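You operate a simulated robot arm through the tools that you are given. There is no shell and no other tool.

You run a simulated robot arm. Do the job below in one go: nothing can be reset, and whatever is moved stays where it is left.

JOB
Pack the two blue key blocks in the blue pack box.
Fine: the dark foam insert goes in the box, one block in each of its pockets; then snap the lid on.

Only the result counts: the job must be done as asked and must still hold three seconds after the hand-in. Knocking over, shifting, dropping, spilling or breaking anything else fails it. A push-on lid holds only when it is set on centred and level and pressed home; a screw cap is set on level and turned clockwise until tight.

ROBOT AND FRAMES
A 7-joint arm with a two-finger parallel gripper, fixed in place. Base frame: the origin is on the floor under the middle of its stand, x ahead of it, y to its left, z up; the work surface is at about z = 800. Units: mm, rad, N and s.
With the tool pointing down near the work surface it reaches from about 100 to 660 mm from the base axis. Its first joint turns from -1.152 to 1.152 rad. Payload 1.57 kg.
Tool frame: the origin (TCP) lies between the finger pads and is the grasp point; the fingertips stand 30 mm ahead of it; z points along the fingers, y is the line along which they close. Largest opening 80 mm; finger width 17, thickness 12; the body of the gripper, 40 by 82 mm, starts 80 mm behind the TCP.
Orientation is that of the tool frame in the base frame, as [roll, pitch, yaw] about the fixed x, y, z axes, in that order (R = Rz(yaw) Ry(pitch) Rx(roll)). With the fingers straight down and closing along the base's y, the tool's x points along the base's -x, its y along +y and its z along -z.

CONTROLS
- The arm moves only by the tool play_rows. Its argument "series" is a list of rows, each a list of 2 entries, a list of its own where there are three numbers: the shift along the base's x, y, z in mm, then the turn, a rotation vector about the base's x, y, z in rad. In form: [[[tx, ty, tz], [rx, ry, rz]], ...]. A call has 1 to 20 rows; each row is the pose to reach, as a shift and turn from the pose commanded when the call began. "fingers" is the finger opening in mm, from 0 to 80, set as the call begins (left out, the last holds). Each row takes 0.2 s and may step no farther than 50 mm and 0.15 rad from the row before; otherwise, or with a gripper value out of range, the whole call is refused. A pose out of reach is approached as far as the arm can. The call stops where the force on the tool passes 90 N (or 10 N more than at its start, if that is more) or the arm is blocked; 0.2 s more then pass. The fingers move at their own pace (about 72 mm/s each) and stop on an object; they squeeze with about 42 N. The grip force told is the motor's: it shows also when the fingers shut on nothing. Time passes only in rows, and 0.2 s behind the last, so rows that repeat a pose let the fingers close. It gives the time, the measured TCP pose, the force on the tool (base axes), the opening and the grip force at its end, in the units of the frame above (readings bear some noise), with the torque about the TCP (base axes, N m) and any sound that the robot's microphone picked up.
- Cameras (640 x 400 px; columns grow to the right, rows downward): "scene" is fixed at [52.8, 430.4, 1412.8]; the picture's right is [-0.84, -0.55, 0.00], its down [-0.39, 0.60, -0.70] and it looks along [0.38, -0.58, -0.72] (base axes); focal length 352 px, centre (320, 200). "wrist" rides on the gripper at [72, -7, -122] in the tool frame; the picture's right is [0.09, 1.00, 0.00], its down [-0.84, 0.08, -0.54] and it looks along [-0.54, 0.05, 0.84] (tool axes); focal length 238 px, centre (320, 200). There is no depth. A picture from a camera that has moved, and an enlarged one, comes with that camera's place and axes in the base frame and with its lens. The place of the scene camera against the robot may be out by one fixed shift of up to 12 mm in any direction.
- capture(camera): a new picture of that camera. It takes no simulated time.
- zoom(camera, box): a new picture of the part [left, top, right, bottom] of that camera's present view, enlarged. It takes no simulated time.
- finish_job(): hands the job in; it is judged then, once.

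Places have to be worked out from the pictures, the camera data and where the tool is seen. Open the gripper and draw the arm clear of the work before you hand the job in, unless the task says otherwise.

The tools are called after "Emit:" by a JSON object that holds its "op" and its "data". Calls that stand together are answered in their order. play_rows: Moves the arm, as the interface text tells. Its arguments: {"type":"object","properties":{"series":{"type":"array"},"fingers":{"type":"number"}},"required":["series"]} The other tools are called the same way: capture (camera) takes a picture; zoom (camera, box) takes an enlarged picture of a part of a camera's view; finish_job () hands the job in.

At the start:

```text
t: 0.0
position: [447.0, 188.4, 1107.9]
tool_rot: [3.141, -0.001, 3.141]
force: [-1.0, -0.9, -0.1]
ft_torque: [0.01, 0.01, -0.01]
gripper_width: 80.0
gripper_force: 0.2
```

scene: 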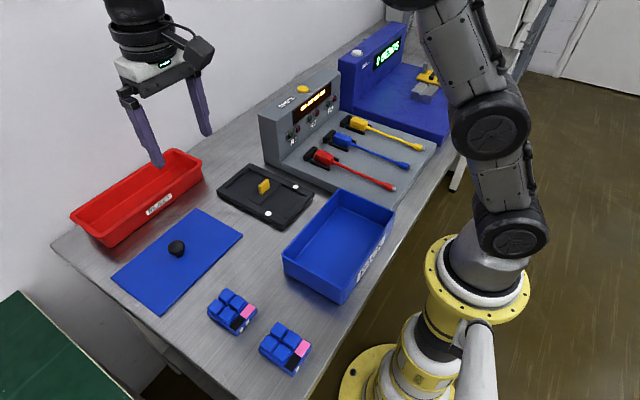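
wrist: 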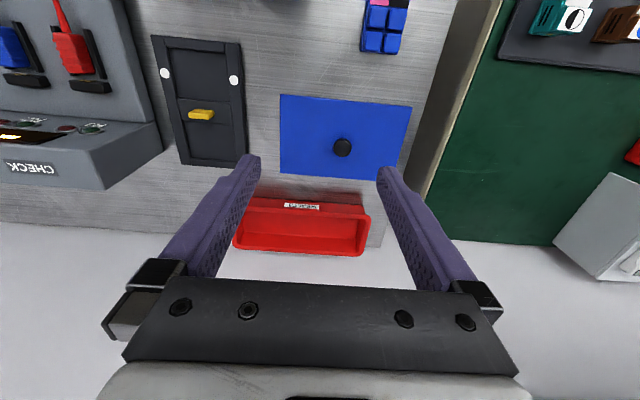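

I'll begin with enlarged views of the scene to locate the box, insert, lid and key blocks.

Emit:
{"op": "zoom", "data": {"camera": "scene", "box": [190, 140, 430, 290]}}

Emit:
{"op": "zoom", "data": {"camera": "scene", "box": [90, 200, 330, 390]}}

Emit:
{"op": "zoom", "data": {"camera": "wrist", "box": [140, 0, 460, 200]}}

```text
2.67 times, centred on (310, 215) of scene
camera zoom: at [52.8, 430.4, 1412.8], right [-0.84, -0.55, 0.0], down [-0.39, 0.6, -0.7], along [0.38, -0.58, -0.72], focal length 939 px, centre (347, 160)
```

zoom: 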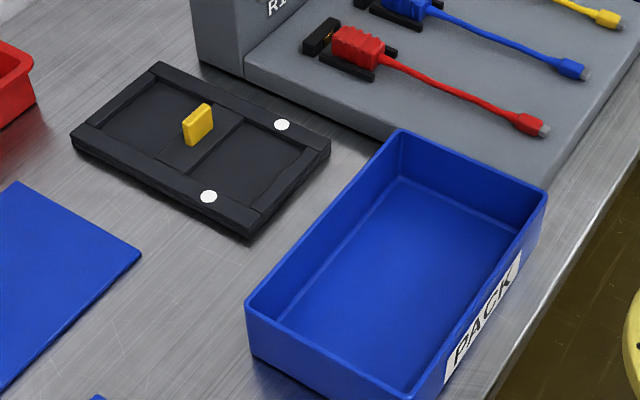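

```text
2.11 times, centred on (210, 295) of scene
camera zoom: at [52.8, 430.4, 1412.8], right [-0.84, -0.55, 0.0], down [-0.39, 0.6, -0.7], along [0.38, -0.58, -0.72], focal length 741 px, centre (552, 0)
```

zoom: 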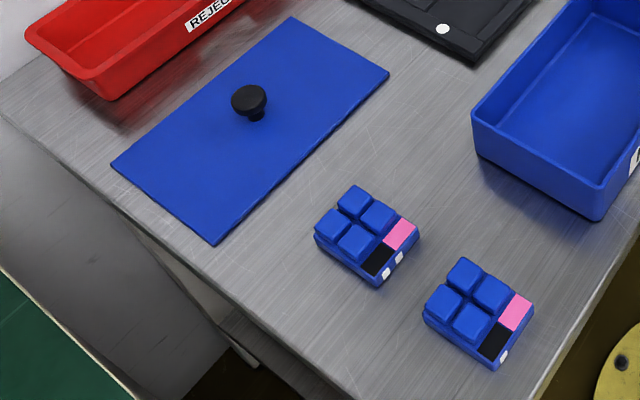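

```text
2.00 times, centred on (300, 100) of wrist
camera zoom: at [374.4, 182.6, 1229.8], right [-0.09, 1.0, 0.0], down [0.84, 0.08, 0.54], along [0.54, 0.05, -0.84], focal length 477 px, centre (360, 400)
```

zoom: 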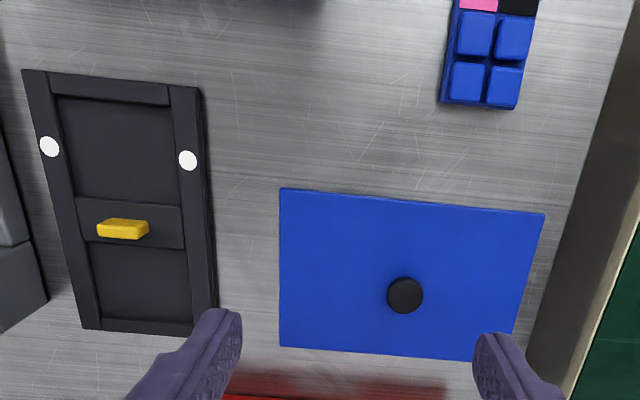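

The insert looks to be near (482, 1) with its long axis along x. The box is near (260, 36) and the lid near (517, 236), both long along y, and the blocks are near (343, 275) and (225, 272). I'll stay high and shift the arm so the wrist camera sees the box and insert from above.

Emit:
{"op": "play_rows", "data": {"series": [[[-30, -26, 0], [0, 0, 0]], [[-60, -52, 0], [0, 0, 0]], [[-90, -78, 0], [0, 0, 0]], [[-120, -104, 0], [0, 0, 0]], [[-147, -128, 0], [0, 0, 0]], [[-147, -128, 0], [0, 0, 0]]], "fingers": 80}}

Emit:
{"op": "capture", "data": {"camera": "wrist"}}

```text
t: 1.4
position: [298.9, 60.5, 1108.5]
tool_rot: [-3.141, 0.0, 3.141]
force: [0.5, 0.0, 0.5]
ft_torque: [0.0, 0.02, 0.02]
gripper_width: 79.9
gripper_force: 0.0
```

```text
taken
camera wrist: at [227.1, 54.1, 1230.0], right [-0.09, 1.0, 0.0], down [0.84, 0.08, 0.54], along [0.54, 0.05, -0.84], focal length 238 px, centre (320, 200)
```

wrist: 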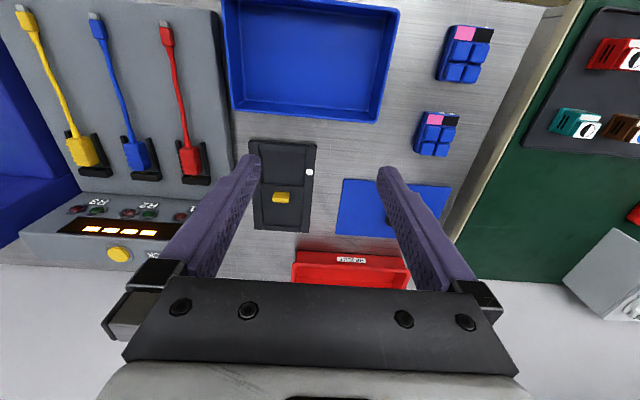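

Emit:
{"op": "zoom", "data": {"camera": "wrist", "box": [210, 0, 410, 125]}}

Emit:
{"op": "zoom", "data": {"camera": "wrist", "box": [400, 10, 520, 170]}}

Emit:
{"op": "zoom", "data": {"camera": "wrist", "box": [230, 125, 390, 245]}}

```text
3.20 times, centred on (310, 62) of wrist
camera zoom: at [227.1, 54.1, 1230.0], right [-0.09, 1.0, 0.0], down [0.84, 0.08, 0.54], along [0.54, 0.05, -0.84], focal length 763 px, centre (352, 640)
```

zoom: 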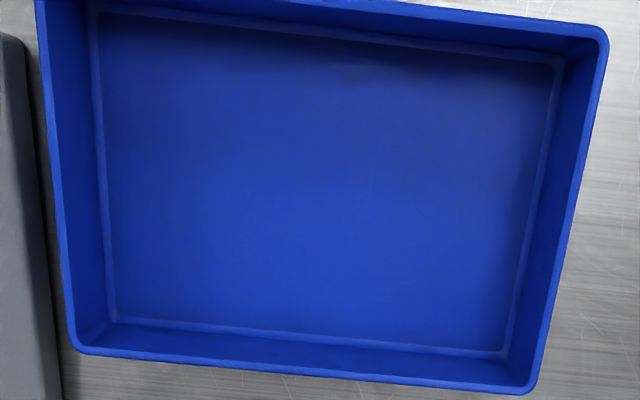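

```text
2.50 times, centred on (460, 90) of wrist
camera zoom: at [227.1, 54.1, 1230.0], right [-0.09, 1.0, 0.0], down [0.84, 0.08, 0.54], along [0.54, 0.05, -0.84], focal length 596 px, centre (-30, 475)
```

zoom: 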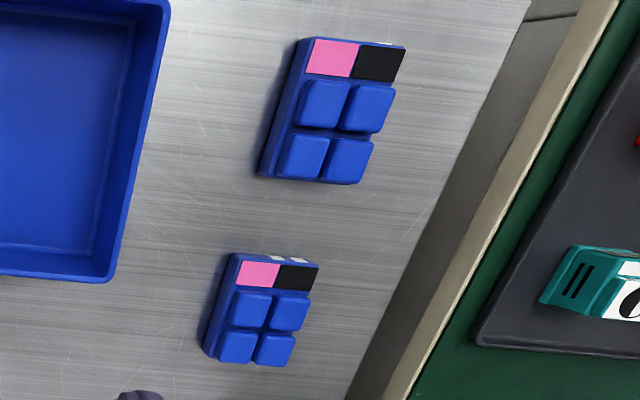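

```text
3.33 times, centred on (310, 185) of wrist
camera zoom: at [227.1, 54.1, 1230.0], right [-0.09, 1.0, 0.0], down [0.84, 0.08, 0.54], along [0.54, 0.05, -0.84], focal length 794 px, centre (353, 250)
```

zoom: 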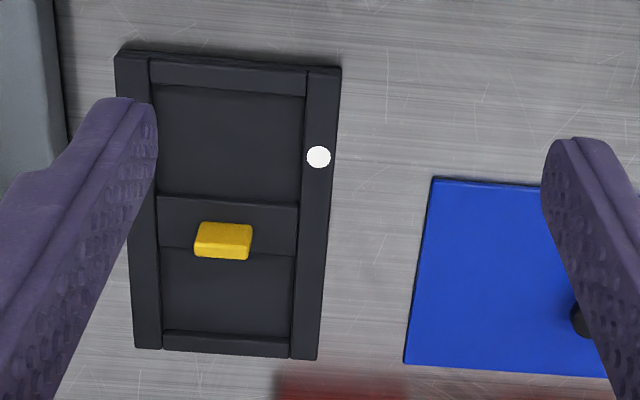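

The box is about 213×138 mm outside, the insert about 200×122 mm with two roughly 82×67 mm pockets, and the blocks about 72×57 mm. I'll turn the hand −90° about z, which the insert tab needs anyway, so the camera looks along −y at the box.

Emit:
{"op": "play_rows", "data": {"series": [[[-4, 9, 0], [0, 0, -0.1428]], [[-8, 18, 0], [0, 0, -0.2856]], [[-12, 27, 0], [0, 0, -0.4284]], [[-16, 36, 0], [0, 0, -0.5712]], [[-20, 45, 0], [0, 0, -0.714]], [[-24, 54, 0], [0, 0, -0.8568]], [[-28, 63, 0], [0, 0, -0.9996]], [[-32, 72, 0], [0, 0, -1.1424]], [[-36, 81, 0], [0, 0, -1.2852]], [[-40, 90, 0], [0, 0, -1.428]], [[-44, 97, 0], [0, 0, -1.5708]], [[-44, 97, 0], [0, 0, -1.5708]]]}}

Emit:
{"op": "capture", "data": {"camera": "wrist"}}

Emit:
{"op": "capture", "data": {"camera": "scene"}}

```text
t: 4.0
position: [256.4, 157.6, 1110.3]
tool_rot: [3.141, 0.0, 1.569]
force: [0.8, 0.1, -0.2]
ft_torque: [0.01, -0.03, -0.01]
gripper_width: 80.1
gripper_force: 0.0
```

```text
taken
camera wrist: at [248.9, 230.3, 1230.6], right [1.0, 0.09, 0.0], down [0.08, -0.84, 0.54], along [0.05, -0.54, -0.84], focal length 238 px, centre (320, 200)
```

wrist: 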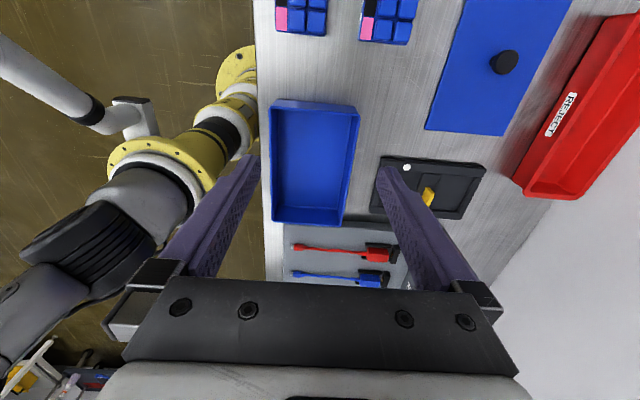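

```text
taken
```

scene: 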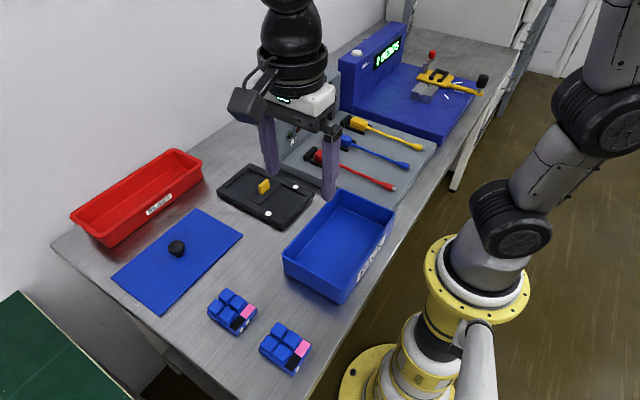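

The hand turned without trouble. I'll zoom into this view to measure the box, insert and lid from a second direction.

Emit:
{"op": "zoom", "data": {"camera": "wrist", "box": [255, 90, 375, 235]}}

Emit:
{"op": "zoom", "data": {"camera": "wrist", "box": [365, 145, 495, 225]}}

Emit:
{"op": "zoom", "data": {"camera": "wrist", "box": [270, 0, 590, 150]}}

```text
2.76 times, centred on (315, 162) of wrist
camera zoom: at [248.9, 230.3, 1230.6], right [1.0, 0.09, 0.0], down [0.08, -0.84, 0.54], along [0.05, -0.54, -0.84], focal length 658 px, centre (334, 303)
```

zoom: 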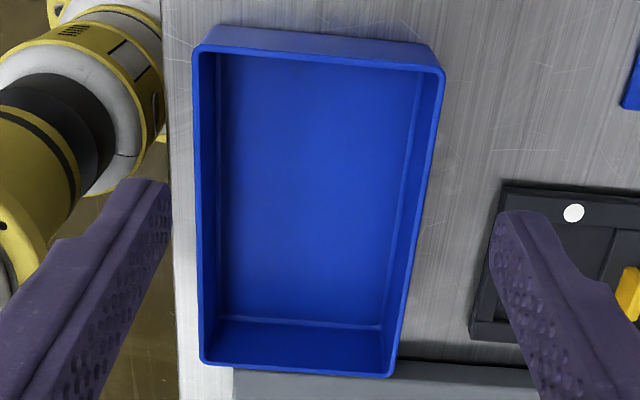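

```text
4.92 times, centred on (430, 185) of wrist
camera zoom: at [248.9, 230.3, 1230.6], right [1.0, 0.09, 0.0], down [0.08, -0.84, 0.54], along [0.05, -0.54, -0.84], focal length 1173 px, centre (-222, 274)
```

zoom: 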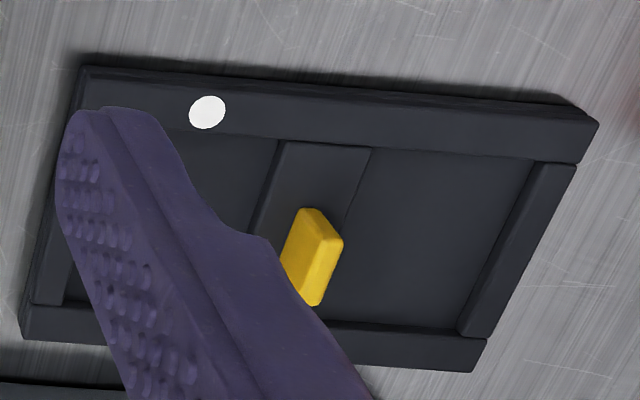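

```text
2.00 times, centred on (430, 75) of wrist
camera zoom: at [248.9, 230.3, 1230.6], right [1.0, 0.09, 0.0], down [0.08, -0.84, 0.54], along [0.05, -0.54, -0.84], focal length 477 px, centre (100, 450)
```

zoom: 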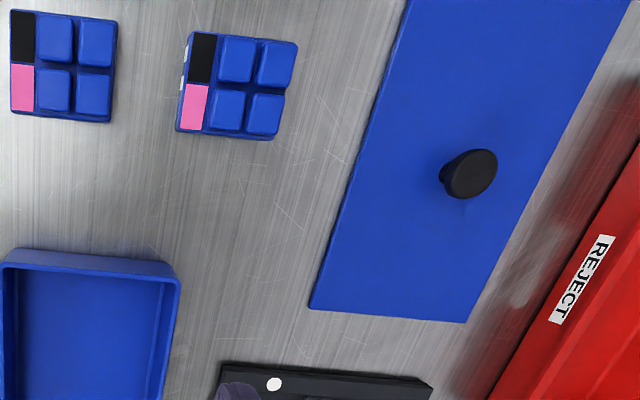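

Combining the two views puts the box's outer rim at about x 181–317, y −67 to 147, z≈858, centre near (249, 40). Next I'll hover over the insert tab at about (482, 1) for a close look.

Emit:
{"op": "play_rows", "data": {"series": [[[38, -26, 0], [0, 0, 0]], [[76, -52, 0], [0, 0, 0]], [[114, -78, 0], [0, 0, 0]], [[152, -104, 0], [0, 0, 0]], [[190, -130, 0], [0, 0, 0]], [[226, -156, 0], [0, 0, 0]], [[226, -156, -47], [0, 0, 0]], [[226, -156, -94], [0, 0, 0]], [[226, -156, -141], [0, 0, 0]], [[226, -156, -180], [0, 0, 0]], [[226, -156, -180], [0, 0, 0]]]}}

Emit:
{"op": "capture", "data": {"camera": "wrist"}}

Emit:
{"op": "zoom", "data": {"camera": "scene", "box": [190, 100, 350, 250]}}

```text
t: 6.4
position: [478.8, 2.8, 929.0]
tool_rot: [-3.141, 0.0, 1.571]
force: [-0.8, -0.6, 0.8]
ft_torque: [-0.02, 0.07, 0.02]
gripper_width: 79.9
gripper_force: 0.0
```

```text
taken
camera wrist: at [472.4, 74.8, 1050.4], right [1.0, 0.09, 0.0], down [0.08, -0.84, 0.54], along [0.05, -0.54, -0.84], focal length 238 px, centre (320, 200)
```

wrist: 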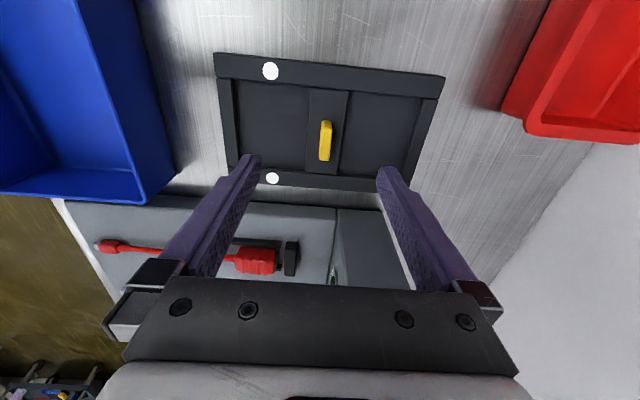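

```text
2.67 times, centred on (270, 175) of scene
camera zoom: at [52.8, 430.4, 1412.8], right [-0.84, -0.55, 0.0], down [-0.39, 0.6, -0.7], along [0.38, -0.58, -0.72], focal length 939 px, centre (453, 267)
```

zoom: 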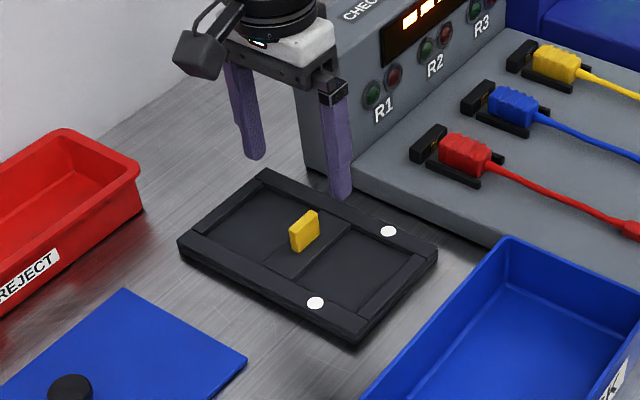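

The tab sits between the fingers, slightly off the hand's centre. I'll zoom in to measure it.

Emit:
{"op": "zoom", "data": {"camera": "wrist", "box": [200, 40, 460, 200]}}

Emit:
{"op": "zoom", "data": {"camera": "wrist", "box": [280, 80, 380, 190]}}

```text
2.46 times, centred on (330, 120) of wrist
camera zoom: at [472.4, 74.8, 1050.4], right [1.0, 0.09, 0.0], down [0.08, -0.84, 0.54], along [0.05, -0.54, -0.84], focal length 587 px, centre (295, 397)
```

zoom: 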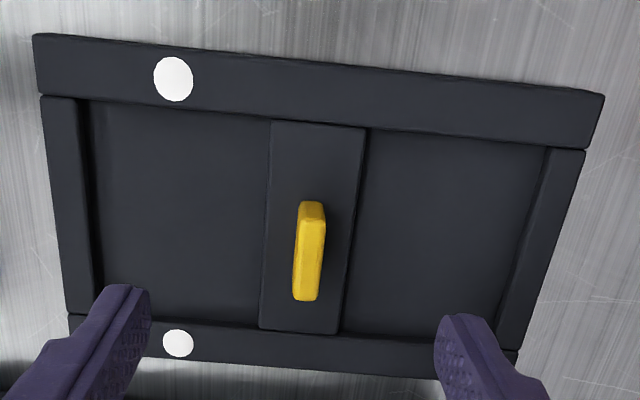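

```text
3.64 times, centred on (330, 135) of wrist
camera zoom: at [472.4, 74.8, 1050.4], right [1.0, 0.09, 0.0], down [0.08, -0.84, 0.54], along [0.05, -0.54, -0.84], focal length 867 px, centre (284, 436)
```

zoom: 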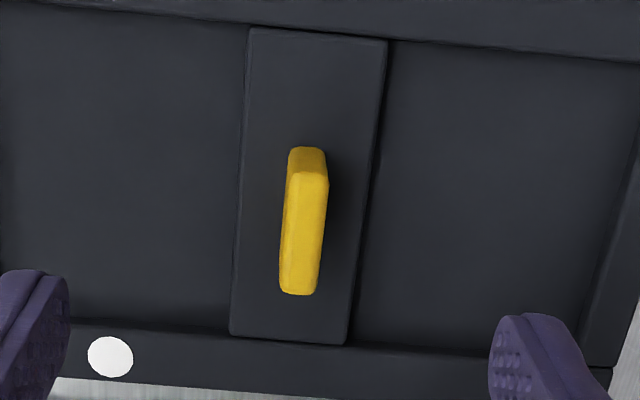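

I place the insert top at z≈816 with its centre near (484, 0). The tab is about 10 mm thick in x and 31 mm wide in y, with its top at z≈839. The measured x is 3 mm short of my command, so I'll make a small correction and hold to see how well the arm settles.

Emit:
{"op": "play_rows", "data": {"series": [[[2, -1, -20], [0, 0, 0]], [[2, -1, -20], [0, 0, 0]], [[2, -1, -20], [0, 0, 0]], [[2, -1, -20], [0, 0, 0]]], "fingers": 44}}

Emit:
{"op": "capture", "data": {"camera": "wrist"}}

```text
t: 7.4
position: [482.5, -0.0, 907.7]
tool_rot: [3.141, 0.0, 1.57]
force: [-0.2, -0.7, -0.9]
ft_torque: [-0.02, 0.0, -0.01]
gripper_width: 44.0
gripper_force: 0.0
```

```text
taken
camera wrist: at [475.1, 73.5, 1029.8], right [1.0, 0.09, 0.0], down [0.08, -0.84, 0.54], along [0.05, -0.54, -0.84], focal length 238 px, centre (320, 200)
```

wrist: 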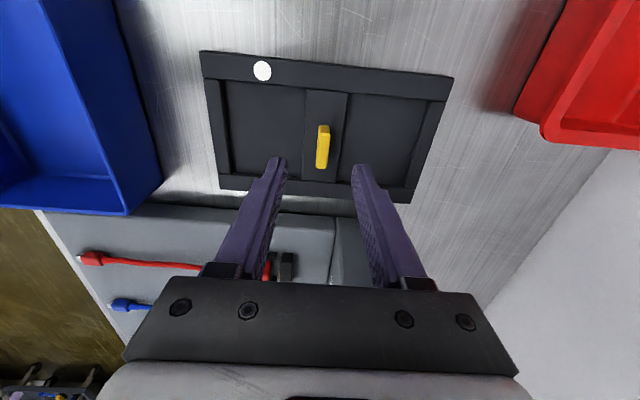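

Emit:
{"op": "zoom", "data": {"camera": "wrist", "box": [270, 100, 370, 200]}}

```text
4.00 times, centred on (320, 150) of wrist
camera zoom: at [475.1, 73.5, 1029.8], right [1.0, 0.09, 0.0], down [0.08, -0.84, 0.54], along [0.05, -0.54, -0.84], focal length 953 px, centre (320, 400)
```

zoom: 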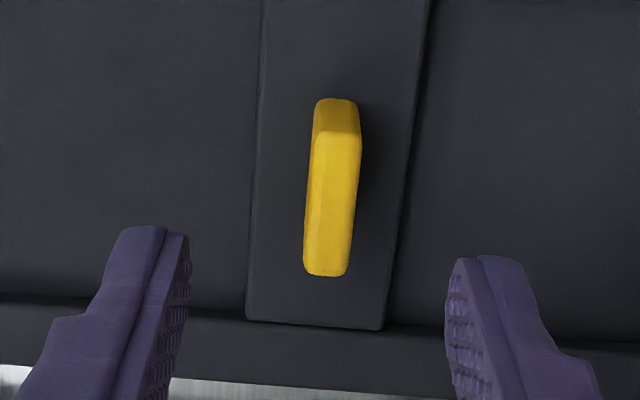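

The tab centre is about 2.5 mm to +x of the hand axis and lined up in y. I'll correct that and lower so the fingertips straddle the tab at z≈819.

Emit:
{"op": "play_rows", "data": {"series": [[[2.5, 0, -15], [0, 0, 0]], [[2.5, 0, -35], [0, 0, 0]], [[2.5, 0, -50], [0, 0, 0]], [[2.5, 0, -57], [0, 0, 0]], [[2.5, 0, -57], [0, 0, 0]], [[2.5, 0, -57], [0, 0, 0]]], "fingers": 44}}

Emit:
{"op": "capture", "data": {"camera": "wrist"}}

Emit:
{"op": "zoom", "data": {"camera": "scene", "box": [200, 120, 330, 230]}}

```text
t: 8.8
position: [485.5, -0.2, 851.7]
tool_rot: [-3.141, 0.001, 1.571]
force: [-0.5, 0.5, -0.5]
ft_torque: [-0.01, -0.01, -0.01]
gripper_width: 44.2
gripper_force: 0.2
```

```text
taken
camera wrist: at [478.6, 72.7, 973.2], right [1.0, 0.09, 0.0], down [0.08, -0.84, 0.54], along [0.05, -0.54, -0.84], focal length 238 px, centre (320, 200)
```

wrist: 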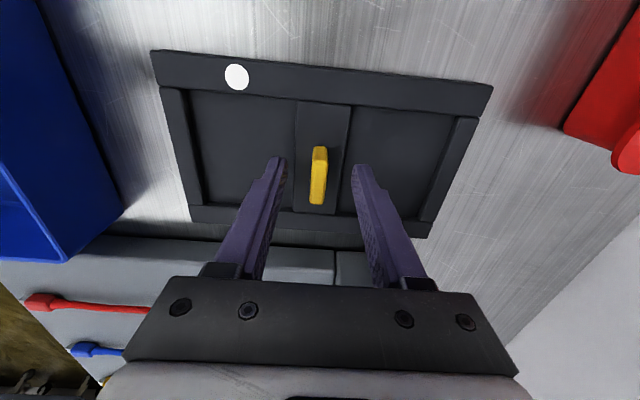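

```text
3.64 times, centred on (265, 175) of scene
camera zoom: at [52.8, 430.4, 1412.8], right [-0.84, -0.55, 0.0], down [-0.39, 0.6, -0.7], along [0.38, -0.58, -0.72], focal length 1280 px, centre (520, 291)
```

zoom: 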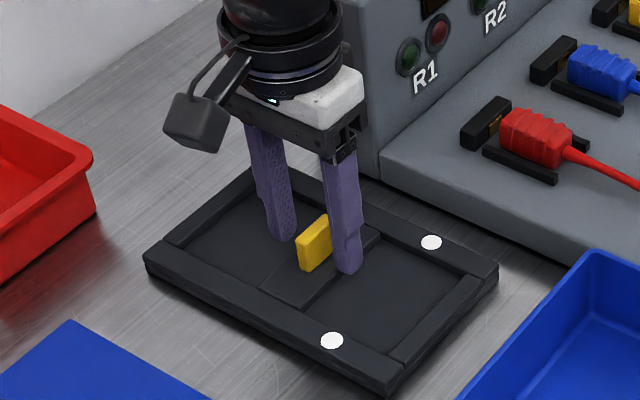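

The fingers straddle the tab with clear space on both sides, the tab about 1 mm to −x. I'll nudge, lower 1.5 mm and close on it.

Emit:
{"op": "play_rows", "data": {"series": [[[-1, 0, -1.5], [0, 0, 0]], [[-1, 0, -1.5], [0, 0, 0]]], "fingers": 44}}

Emit:
{"op": "play_rows", "data": {"series": [[[0, 0, 0], [0, 0, 0]], [[0, 0, 0], [0, 0, 0]], [[0, 0, 0], [0, 0, 0]], [[0, 0, 0], [0, 0, 0]], [[0, 0, 0], [0, 0, 0]]], "fingers": 0}}

Emit:
{"op": "capture", "data": {"camera": "wrist"}}

```text
t: 9.4
position: [485.9, 1.2, 849.9]
tool_rot: [-3.141, -0.002, 1.571]
force: [-0.3, -0.1, 0.7]
ft_torque: [0.0, -0.06, 0.0]
gripper_width: 44.2
gripper_force: 0.1
```

```text
t: 10.6
position: [485.1, 0.2, 849.3]
tool_rot: [-3.142, -0.001, 1.572]
force: [0.1, -0.8, -0.2]
ft_torque: [-0.04, -0.03, 0.0]
gripper_width: 9.0
gripper_force: 27.5
```

```text
taken
camera wrist: at [478.1, 72.9, 971.4], right [1.0, 0.09, 0.0], down [0.08, -0.84, 0.54], along [0.05, -0.54, -0.84], focal length 238 px, centre (320, 200)
```

wrist: 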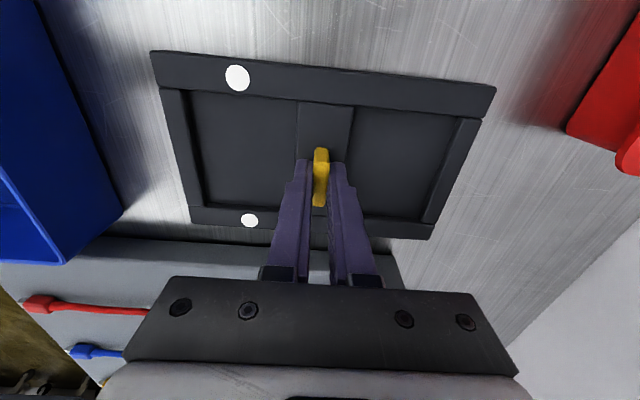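

The tab is gripped (9.0 mm, 27.5 N), and the insert centre is within about 1 mm of the TCP. I'll lift it straight up and check.

Emit:
{"op": "play_rows", "data": {"series": [[[0, 0, 10], [0, 0, 0]], [[0, 0, 25], [0, 0, 0]], [[0, 0, 50], [0, 0, 0]], [[0, 0, 85], [0, 0, 0]], [[0, 0, 120], [0, 0, 0]], [[0, 0, 155], [0, 0, 0]], [[0, 0, 185], [0, 0, 0]], [[0, 0, 200], [0, 0, 0]], [[0, 0, 200], [0, 0, 0]]], "fingers": 0}}

Emit:
{"op": "capture", "data": {"camera": "wrist"}}

Emit:
{"op": "capture", "data": {"camera": "scene"}}

```text
t: 12.6
position: [484.9, -0.1, 1051.0]
tool_rot: [-3.141, -0.002, 1.57]
force: [-0.4, -0.2, -0.1]
ft_torque: [0.02, 0.0, -0.02]
gripper_width: 8.8
gripper_force: 27.7
```

```text
taken
camera wrist: at [477.1, 72.5, 1171.2], right [1.0, 0.09, 0.0], down [0.08, -0.84, 0.54], along [0.05, -0.54, -0.84], focal length 238 px, centre (320, 200)
```

wrist: 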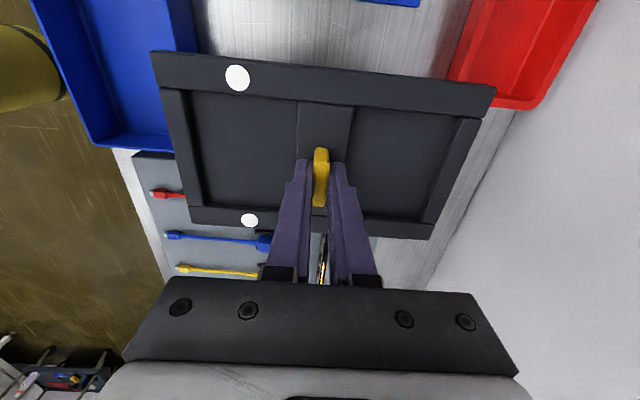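

```text
taken
```

scene: 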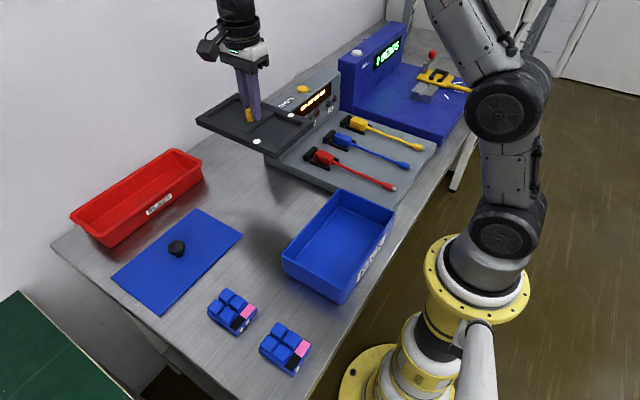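

The insert hangs level and hasn't moved in the grip. I'll now turn it +90° and carry it over the box at this height.

Emit:
{"op": "play_rows", "data": {"series": [[[-21.4, 3.7, 0], [0, 0, 0.1428]], [[-42.9, 7.4, 0], [0, 0, 0.2856]], [[-64.3, 11.1, 0], [0, 0, 0.4284]], [[-85.7, 14.8, 0], [0, 0, 0.5712]], [[-107.2, 18.5, 0], [0, 0, 0.714]], [[-128.6, 22.2, 0], [0, 0, 0.8568]], [[-150, 25.9, 0], [0, 0, 0.9996]], [[-171.5, 29.6, 0], [0, 0, 1.1424]], [[-193, 33.3, 0], [0, 0, 1.2852]], [[-214.4, 37, 0], [0, 0, 1.428]], [[-235.8, 40.7, 0], [0, 0, 1.5708]], [[-235.8, 40.7, 0], [0, 0, 1.5708]], [[-235.8, 40.7, 0], [0, 0, 1.5708]]], "fingers": 0}}

Emit:
{"op": "capture", "data": {"camera": "wrist"}}

Emit:
{"op": "capture", "data": {"camera": "scene"}}

```text
t: 15.4
position: [249.8, 40.9, 1051.6]
tool_rot: [3.141, 0.001, -3.138]
force: [-0.6, 0.7, 1.2]
ft_torque: [-0.01, -0.04, -0.01]
gripper_width: 8.6
gripper_force: 27.4
```

```text
taken
camera wrist: at [178.1, 35.6, 1172.0], right [-0.09, 1.0, 0.0], down [0.84, 0.08, 0.54], along [0.54, 0.05, -0.84], focal length 238 px, centre (320, 200)
```

wrist: 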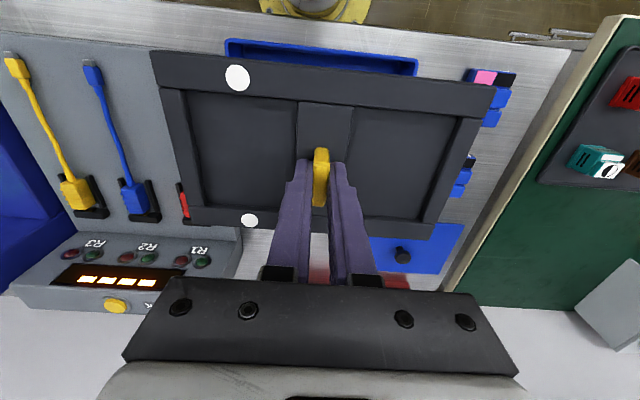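

```text
taken
```

scene: 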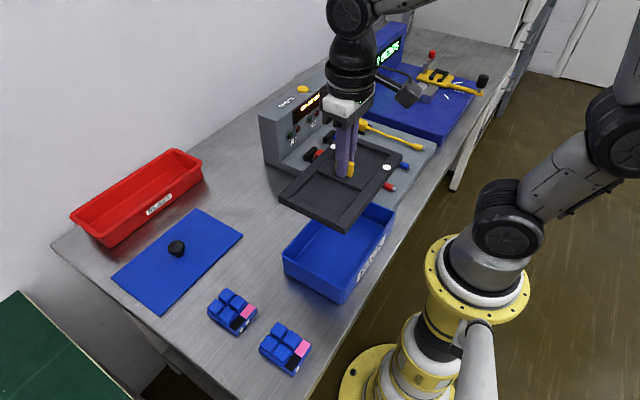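

The insert is over the box. The box's −x rim is visible past the insert in the wrist view, so I'll zoom on it to check alignment.

Emit:
{"op": "zoom", "data": {"camera": "wrist", "box": [210, 20, 430, 110]}}

Emit:
{"op": "zoom", "data": {"camera": "wrist", "box": [140, 40, 500, 250]}}

```text
2.91 times, centred on (320, 65) of wrist
camera zoom: at [178.1, 35.6, 1172.0], right [-0.09, 1.0, 0.0], down [0.84, 0.08, 0.54], along [0.54, 0.05, -0.84], focal length 693 px, centre (320, 593)
```

zoom: 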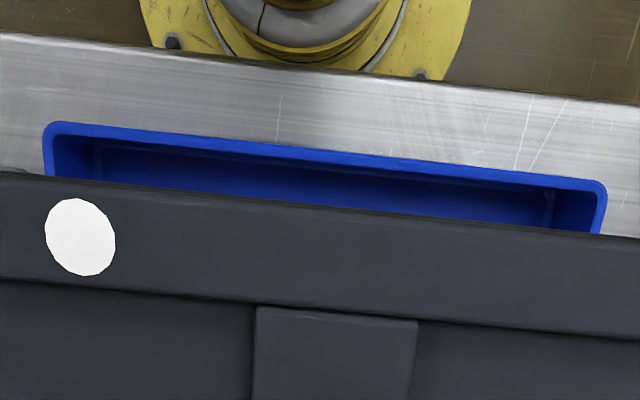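

```text
1.78 times, centred on (320, 145) of wrist
camera zoom: at [178.1, 35.6, 1172.0], right [-0.09, 1.0, 0.0], down [0.84, 0.08, 0.54], along [0.54, 0.05, -0.84], focal length 424 px, centre (320, 298)
```

zoom: 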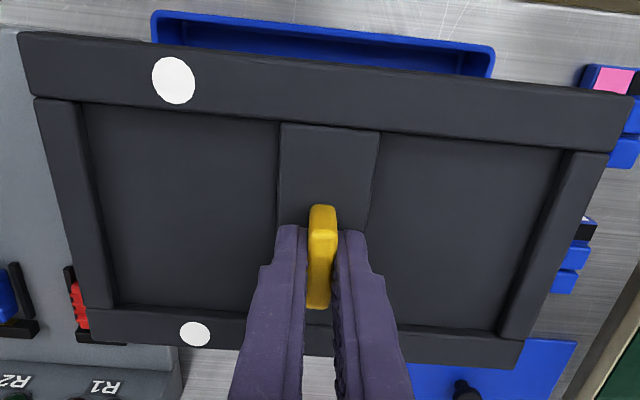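

Relative to the box rim, the insert looks about 2 mm too far toward +y and about 1–2 mm toward +x. I'll shift (−1, −2) and come down to roughly 12 mm above the rim to compare edges.

Emit:
{"op": "play_rows", "data": {"series": [[[-1, -2, -40], [0, 0, 0]], [[-1, -2, -80], [0, 0, 0]], [[-1, -2, -110], [0, 0, 0]], [[-1, -2, -127], [0, 0, 0]], [[-1, -2, -127], [0, 0, 0]], [[-1, -2, -127], [0, 0, 0]], [[-1, -2, -127], [0, 0, 0]]], "fingers": 0}}

Emit:
{"op": "zoom", "data": {"camera": "wrist", "box": [130, 20, 510, 250]}}

Emit:
{"op": "zoom", "data": {"camera": "scene", "box": [260, 140, 420, 310]}}

```text
t: 17.0
position: [248.7, 40.1, 922.7]
tool_rot: [3.141, 0.001, -3.141]
force: [0.3, -0.2, -0.5]
ft_torque: [-0.02, 0.01, -0.01]
gripper_width: 8.7
gripper_force: 27.6
```

```text
1.68 times, centred on (320, 135) of wrist
camera zoom: at [175.9, 33.5, 1044.3], right [-0.09, 1.0, 0.0], down [0.84, 0.08, 0.54], along [0.54, 0.05, -0.84], focal length 401 px, centre (320, 310)
```

zoom: 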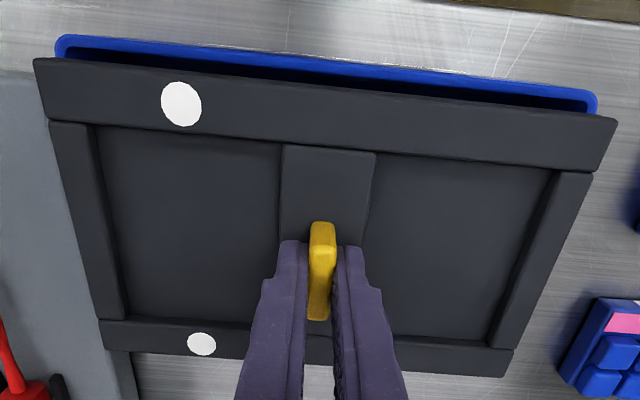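

```text
2.35 times, centred on (340, 225) of scene
camera zoom: at [52.8, 430.4, 1412.8], right [-0.84, -0.55, 0.0], down [-0.39, 0.6, -0.7], along [0.38, -0.58, -0.72], focal length 828 px, centre (273, 141)
```

zoom: 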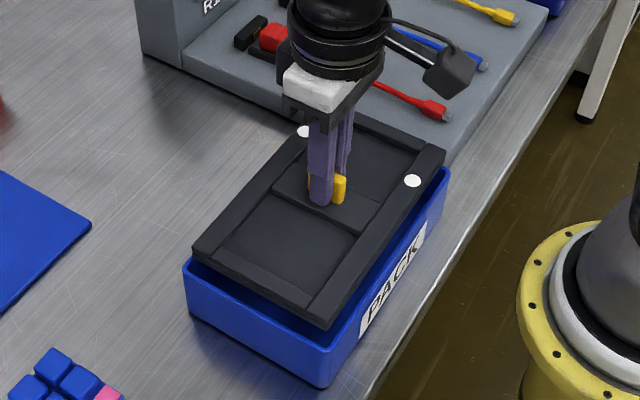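

In y the insert and box centres agree to within about 0.2 mm, and in x the gap at the −x rim is about 6 mm. I'll zoom the scene camera on the near corners to check x independently.

Emit:
{"op": "zoom", "data": {"camera": "scene", "box": [330, 180, 400, 310]}}

Emit:
{"op": "zoom", "data": {"camera": "scene", "box": [330, 140, 470, 230]}}

Emit:
{"op": "zoom", "data": {"camera": "scene", "box": [260, 210, 410, 310]}}

```text
3.08 times, centred on (365, 245) of scene
camera zoom: at [52.8, 430.4, 1412.8], right [-0.84, -0.55, 0.0], down [-0.39, 0.6, -0.7], along [0.38, -0.58, -0.72], focal length 1083 px, centre (182, 62)
```

zoom: 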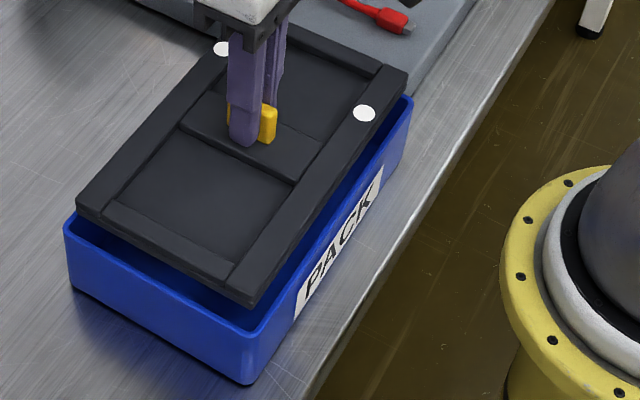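

```text
4.44 times, centred on (400, 185) of scene
camera zoom: at [52.8, 430.4, 1412.8], right [-0.84, -0.55, 0.0], down [-0.39, 0.6, -0.7], along [0.38, -0.58, -0.72], focal length 1565 px, centre (-36, 267)
```

zoom: 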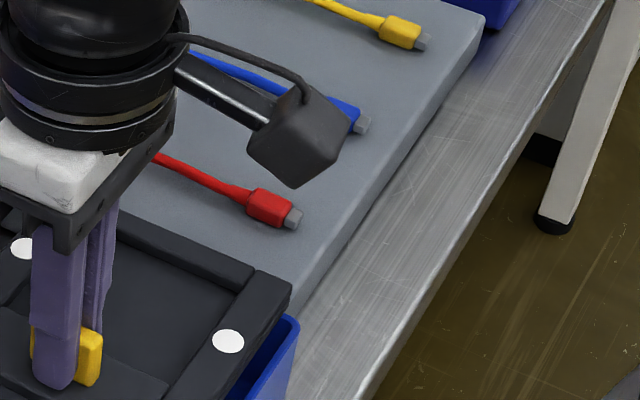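

```text
4.00 times, centred on (335, 260) of scene
camera zoom: at [52.8, 430.4, 1412.8], right [-0.84, -0.55, 0.0], down [-0.39, 0.6, -0.7], along [0.38, -0.58, -0.72], focal length 1408 px, centre (260, -40)
```

zoom: 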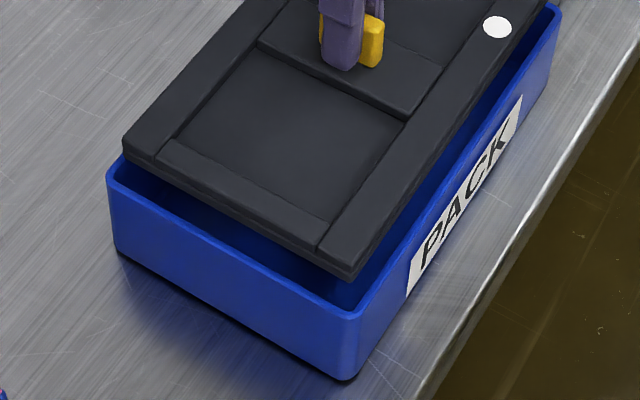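

The wrist views put the rim at z≈858, and the insert is centred over the opening to within about 1 mm, with roughly 2.5 mm clearance per side. I'll lower it slowly into the box while watching the force.

Emit:
{"op": "play_rows", "data": {"series": [[[0, 0, -6], [0, 0, 0]], [[0, 0, -12], [0, 0, 0]], [[0, 0, -17], [0, 0, 0]], [[0, 0, -22], [0, 0, 0]], [[0, 0, -27], [0, 0, 0]], [[0, 0, -32], [0, 0, 0]], [[0, 0, -32], [0, 0, 0]]], "fingers": 0}}

Emit:
{"op": "capture", "data": {"camera": "wrist"}}

Emit:
{"op": "zoom", "data": {"camera": "scene", "box": [260, 160, 410, 310]}}

```text
t: 18.6
position: [248.8, 39.2, 891.8]
tool_rot: [-3.141, 0.0, -3.141]
force: [-0.5, -0.4, 0.0]
ft_torque: [-0.04, -0.04, -0.03]
gripper_width: 8.9
gripper_force: 27.3
```

```text
taken
camera wrist: at [176.3, 33.8, 1012.0], right [-0.09, 1.0, 0.0], down [0.84, 0.08, 0.54], along [0.54, 0.05, -0.84], focal length 238 px, centre (320, 200)
```

wrist: 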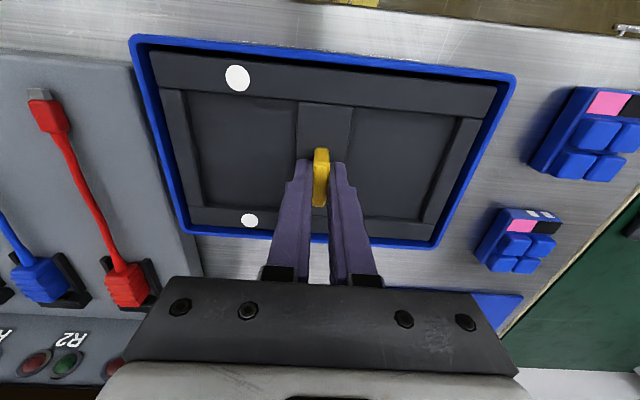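

```text
2.67 times, centred on (335, 235) of scene
camera zoom: at [52.8, 430.4, 1412.8], right [-0.84, -0.55, 0.0], down [-0.39, 0.6, -0.7], along [0.38, -0.58, -0.72], focal length 939 px, centre (280, 107)
```

zoom: 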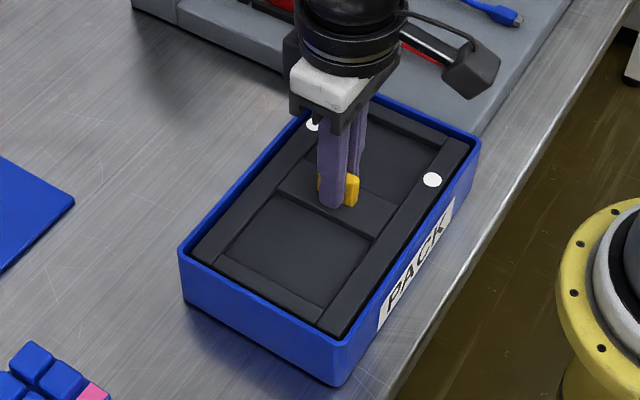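

It entered cleanly with no contact force. I'll keep lowering towards the floor.

Emit:
{"op": "play_rows", "data": {"series": [[[0, 0, -6], [0, 0, 0]], [[0, 0, -12], [0, 0, 0]], [[0, 0, -18], [0, 0, 0]], [[0, 0, -24], [0, 0, 0]], [[0, 0, -29], [0, 0, 0]], [[0, 0, -29], [0, 0, 0]]], "fingers": 0}}

Emit:
{"op": "play_rows", "data": {"series": [[[0, 0, -2], [0, 0, 0]], [[0, 0, -4], [0, 0, 0]], [[0, 0, -6], [0, 0, 0]], [[0, 0, -7], [0, 0, 0]], [[0, 0, -7], [0, 0, 0]]], "fingers": 0}}

Emit:
{"op": "capture", "data": {"camera": "wrist"}}

```text
t: 20.0
position: [248.4, 39.5, 861.7]
tool_rot: [-3.14, 0.0, -3.142]
force: [-0.5, 0.1, 0.0]
ft_torque: [0.0, -0.01, 0.0]
gripper_width: 8.7
gripper_force: 27.3
```

```text
t: 21.2
position: [247.5, 39.1, 854.6]
tool_rot: [3.141, 0.0, 3.141]
force: [0.2, -0.3, -0.4]
ft_torque: [0.05, 0.0, -0.01]
gripper_width: 8.9
gripper_force: 27.9
```

```text
taken
camera wrist: at [175.6, 33.2, 976.3], right [-0.09, 1.0, 0.0], down [0.84, 0.08, 0.54], along [0.54, 0.05, -0.84], focal length 238 px, centre (320, 200)
```

wrist: 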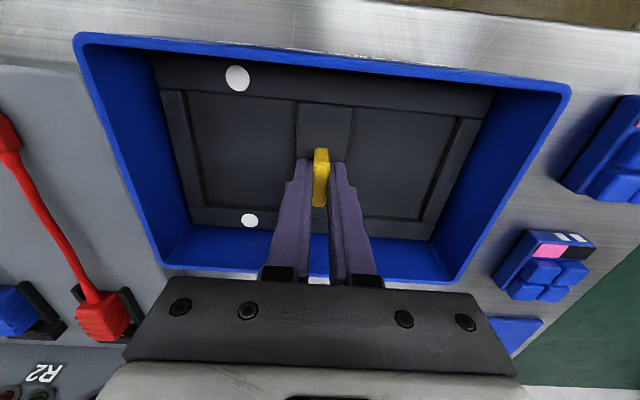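

Still no contact at TCP z≈854.5. I'll continue in 1 mm steps until the floor is felt.

Emit:
{"op": "play_rows", "data": {"series": [[[0, 0, -1], [0, 0, 0]], [[0, 0, -2], [0, 0, 0]], [[0, 0, -2], [0, 0, 0]]], "fingers": 0}}

Emit:
{"op": "play_rows", "data": {"series": [[[0, 0, -1], [0, 0, 0]], [[0, 0, -1.5], [0, 0, 0]], [[0, 0, -1.5], [0, 0, 0]]], "fingers": 0}}

```text
t: 22.0
position: [247.6, 39.2, 853.5]
tool_rot: [-3.141, 0.0, 3.141]
force: [-4.1, -0.2, 19.9]
ft_torque: [0.0, 0.34, 0.01]
gripper_width: 8.6
gripper_force: 26.8
```

```text
t: 22.8
position: [249.5, 39.1, 851.1]
tool_rot: [3.141, 0.004, 3.141]
force: [-1.6, 1.9, 25.4]
ft_torque: [0.03, 0.05, 0.0]
gripper_width: 8.9
gripper_force: 27.4
```

The insert met the floor at TCP z≈853 and now carries about 25 N flat on the bottom. I'll ease off 1 mm, open the fingers and rise.

Emit:
{"op": "play_rows", "data": {"series": [[[0, 0, 1.5], [0, 0, 0]], [[0, 0, 1.5], [0, 0, 0]], [[0, 0, 1.5], [0, 0, 0]], [[0, 0, 1.5], [0, 0, 0]]], "fingers": 36}}

Emit:
{"op": "play_rows", "data": {"series": [[[0, 0, 10], [0, 0, 0]], [[0, 0, 30], [0, 0, 0]], [[0, 0, 70], [0, 0, 0]], [[0, 0, 115], [0, 0, 0]], [[0, 0, 150], [0, 0, 0]], [[0, 0, 150], [0, 0, 0]]], "fingers": 36}}

Emit:
{"op": "capture", "data": {"camera": "wrist"}}

Emit:
{"op": "zoom", "data": {"camera": "scene", "box": [260, 160, 410, 310]}}

```text
t: 23.8
position: [248.3, 38.3, 852.3]
tool_rot: [3.14, -0.001, -3.142]
force: [0.2, -0.1, 0.1]
ft_torque: [0.03, -0.03, -0.02]
gripper_width: 35.9
gripper_force: 0.0
```

```text
t: 25.2
position: [248.9, 39.7, 1005.0]
tool_rot: [-3.139, -0.002, -3.141]
force: [0.3, -0.2, 0.2]
ft_torque: [0.05, 0.01, -0.01]
gripper_width: 36.1
gripper_force: 0.0
```

```text
taken
camera wrist: at [176.6, 33.6, 1126.8], right [-0.09, 1.0, 0.0], down [0.84, 0.08, 0.54], along [0.54, 0.05, -0.84], focal length 238 px, centre (320, 200)
```

wrist: 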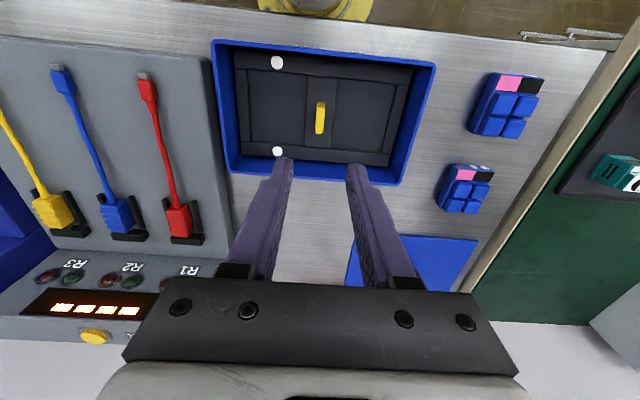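

```text
2.67 times, centred on (335, 235) of scene
camera zoom: at [52.8, 430.4, 1412.8], right [-0.84, -0.55, 0.0], down [-0.39, 0.6, -0.7], along [0.38, -0.58, -0.72], focal length 939 px, centre (280, 107)
```

zoom: 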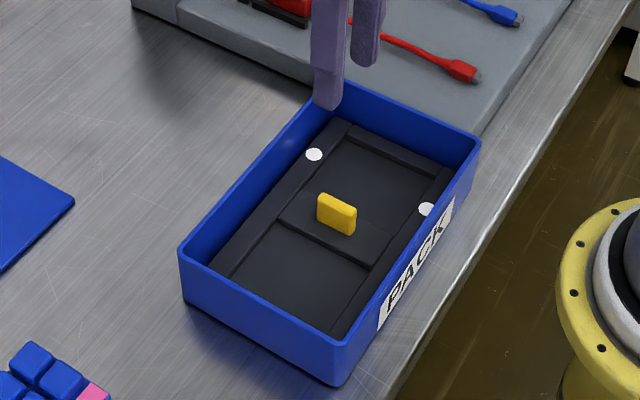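

The insert is in the box. I'll zoom in to locate its pockets precisely and check that it sits flat.

Emit:
{"op": "zoom", "data": {"camera": "wrist", "box": [200, 30, 450, 190]}}

Emit:
{"op": "zoom", "data": {"camera": "wrist", "box": [420, 55, 560, 225]}}

Emit:
{"op": "zoom", "data": {"camera": "scene", "box": [190, 270, 330, 390]}}

```text
2.50 times, centred on (325, 110) of wrist
camera zoom: at [176.6, 33.6, 1126.8], right [-0.09, 1.0, 0.0], down [0.84, 0.08, 0.54], along [0.54, 0.05, -0.84], focal length 596 px, centre (308, 425)
```

zoom: 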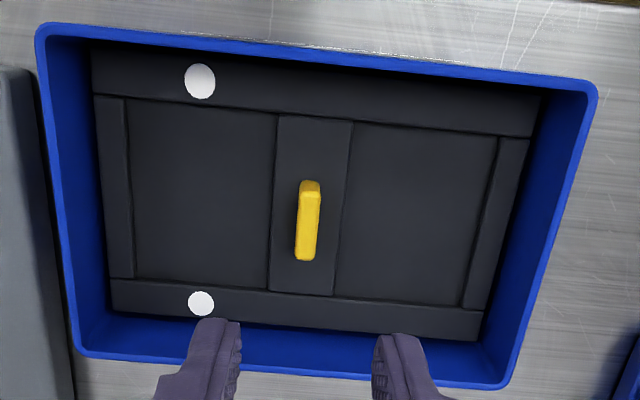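

```text
2.35 times, centred on (490, 140) of wrist
camera zoom: at [176.6, 33.6, 1126.8], right [-0.09, 1.0, 0.0], down [0.84, 0.08, 0.54], along [0.54, 0.05, -0.84], focal length 561 px, centre (-80, 341)
```

zoom: 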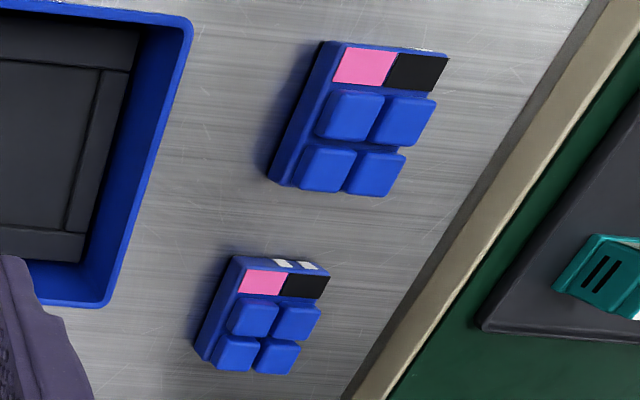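

```text
3.33 times, centred on (260, 330) of scene
camera zoom: at [52.8, 430.4, 1412.8], right [-0.84, -0.55, 0.0], down [-0.39, 0.6, -0.7], along [0.38, -0.58, -0.72], focal length 1174 px, centre (520, -233)
```

zoom: 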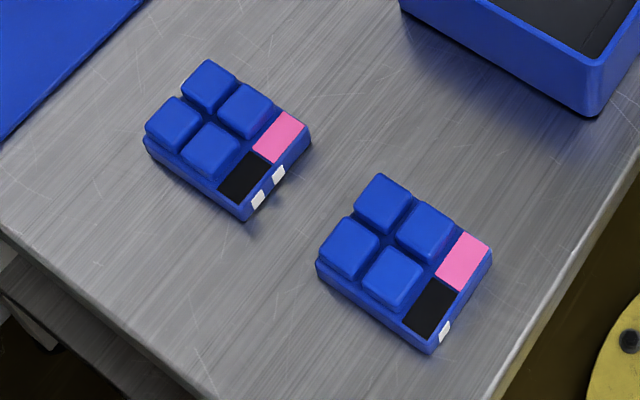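

The insert sits flat with its centre near (249, 40), so the pockets are near (249, −13) and (249, 93), each about 69 mm in y and over 80 mm in x. I'll now hover over the near-base block at about (218, 272).

Emit:
{"op": "play_rows", "data": {"series": [[[-5, 39, 0], [0, 0, 0]], [[-10, 78, 0], [0, 0, 0]], [[-15, 117, 0], [0, 0, 0]], [[-20, 156, 0], [0, 0, 0]], [[-25, 195, 0], [0, 0, 0]], [[-30, 233, 0], [0, 0, 0]], [[-30, 233, -35], [0, 0, 0]], [[-30, 233, -65], [0, 0, 0]], [[-30, 233, -65], [0, 0, 0]], [[-30, 233, -65], [0, 0, 0]]], "fingers": 80}}

Emit:
{"op": "capture", "data": {"camera": "wrist"}}

Emit:
{"op": "zoom", "data": {"camera": "wrist", "box": [240, 70, 400, 190]}}

```text
t: 27.4
position: [219.0, 274.0, 938.7]
tool_rot: [-3.14, 0.001, 3.142]
force: [0.3, 0.9, 0.0]
ft_torque: [0.01, 0.01, 0.0]
gripper_width: 80.0
gripper_force: 0.0
```

```text
taken
camera wrist: at [145.5, 268.1, 1060.1], right [-0.09, 1.0, 0.0], down [0.84, 0.08, 0.54], along [0.54, 0.05, -0.84], focal length 238 px, centre (320, 200)
```

wrist: 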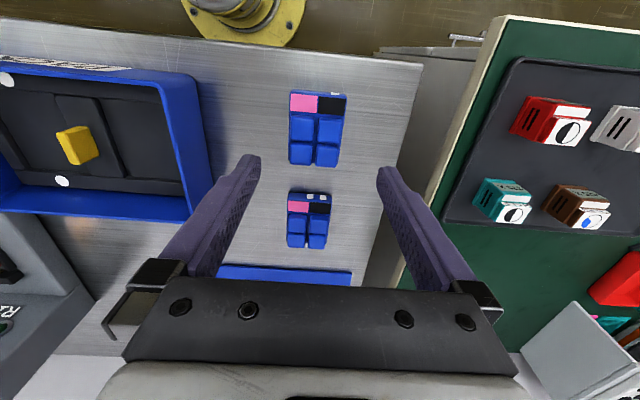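

```text
3.33 times, centred on (320, 130) of wrist
camera zoom: at [145.5, 268.1, 1060.1], right [-0.09, 1.0, 0.0], down [0.84, 0.08, 0.54], along [0.54, 0.05, -0.84], focal length 794 px, centre (320, 433)
```

zoom: 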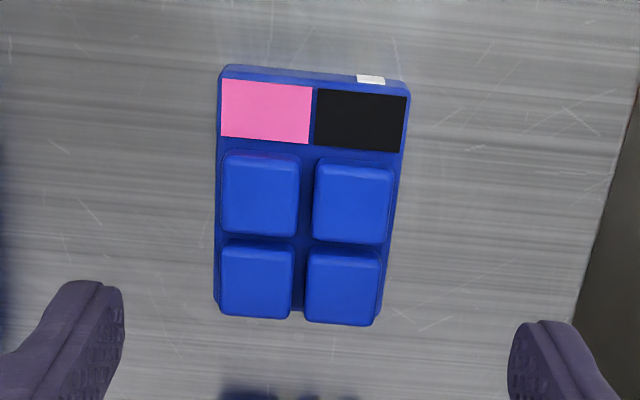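

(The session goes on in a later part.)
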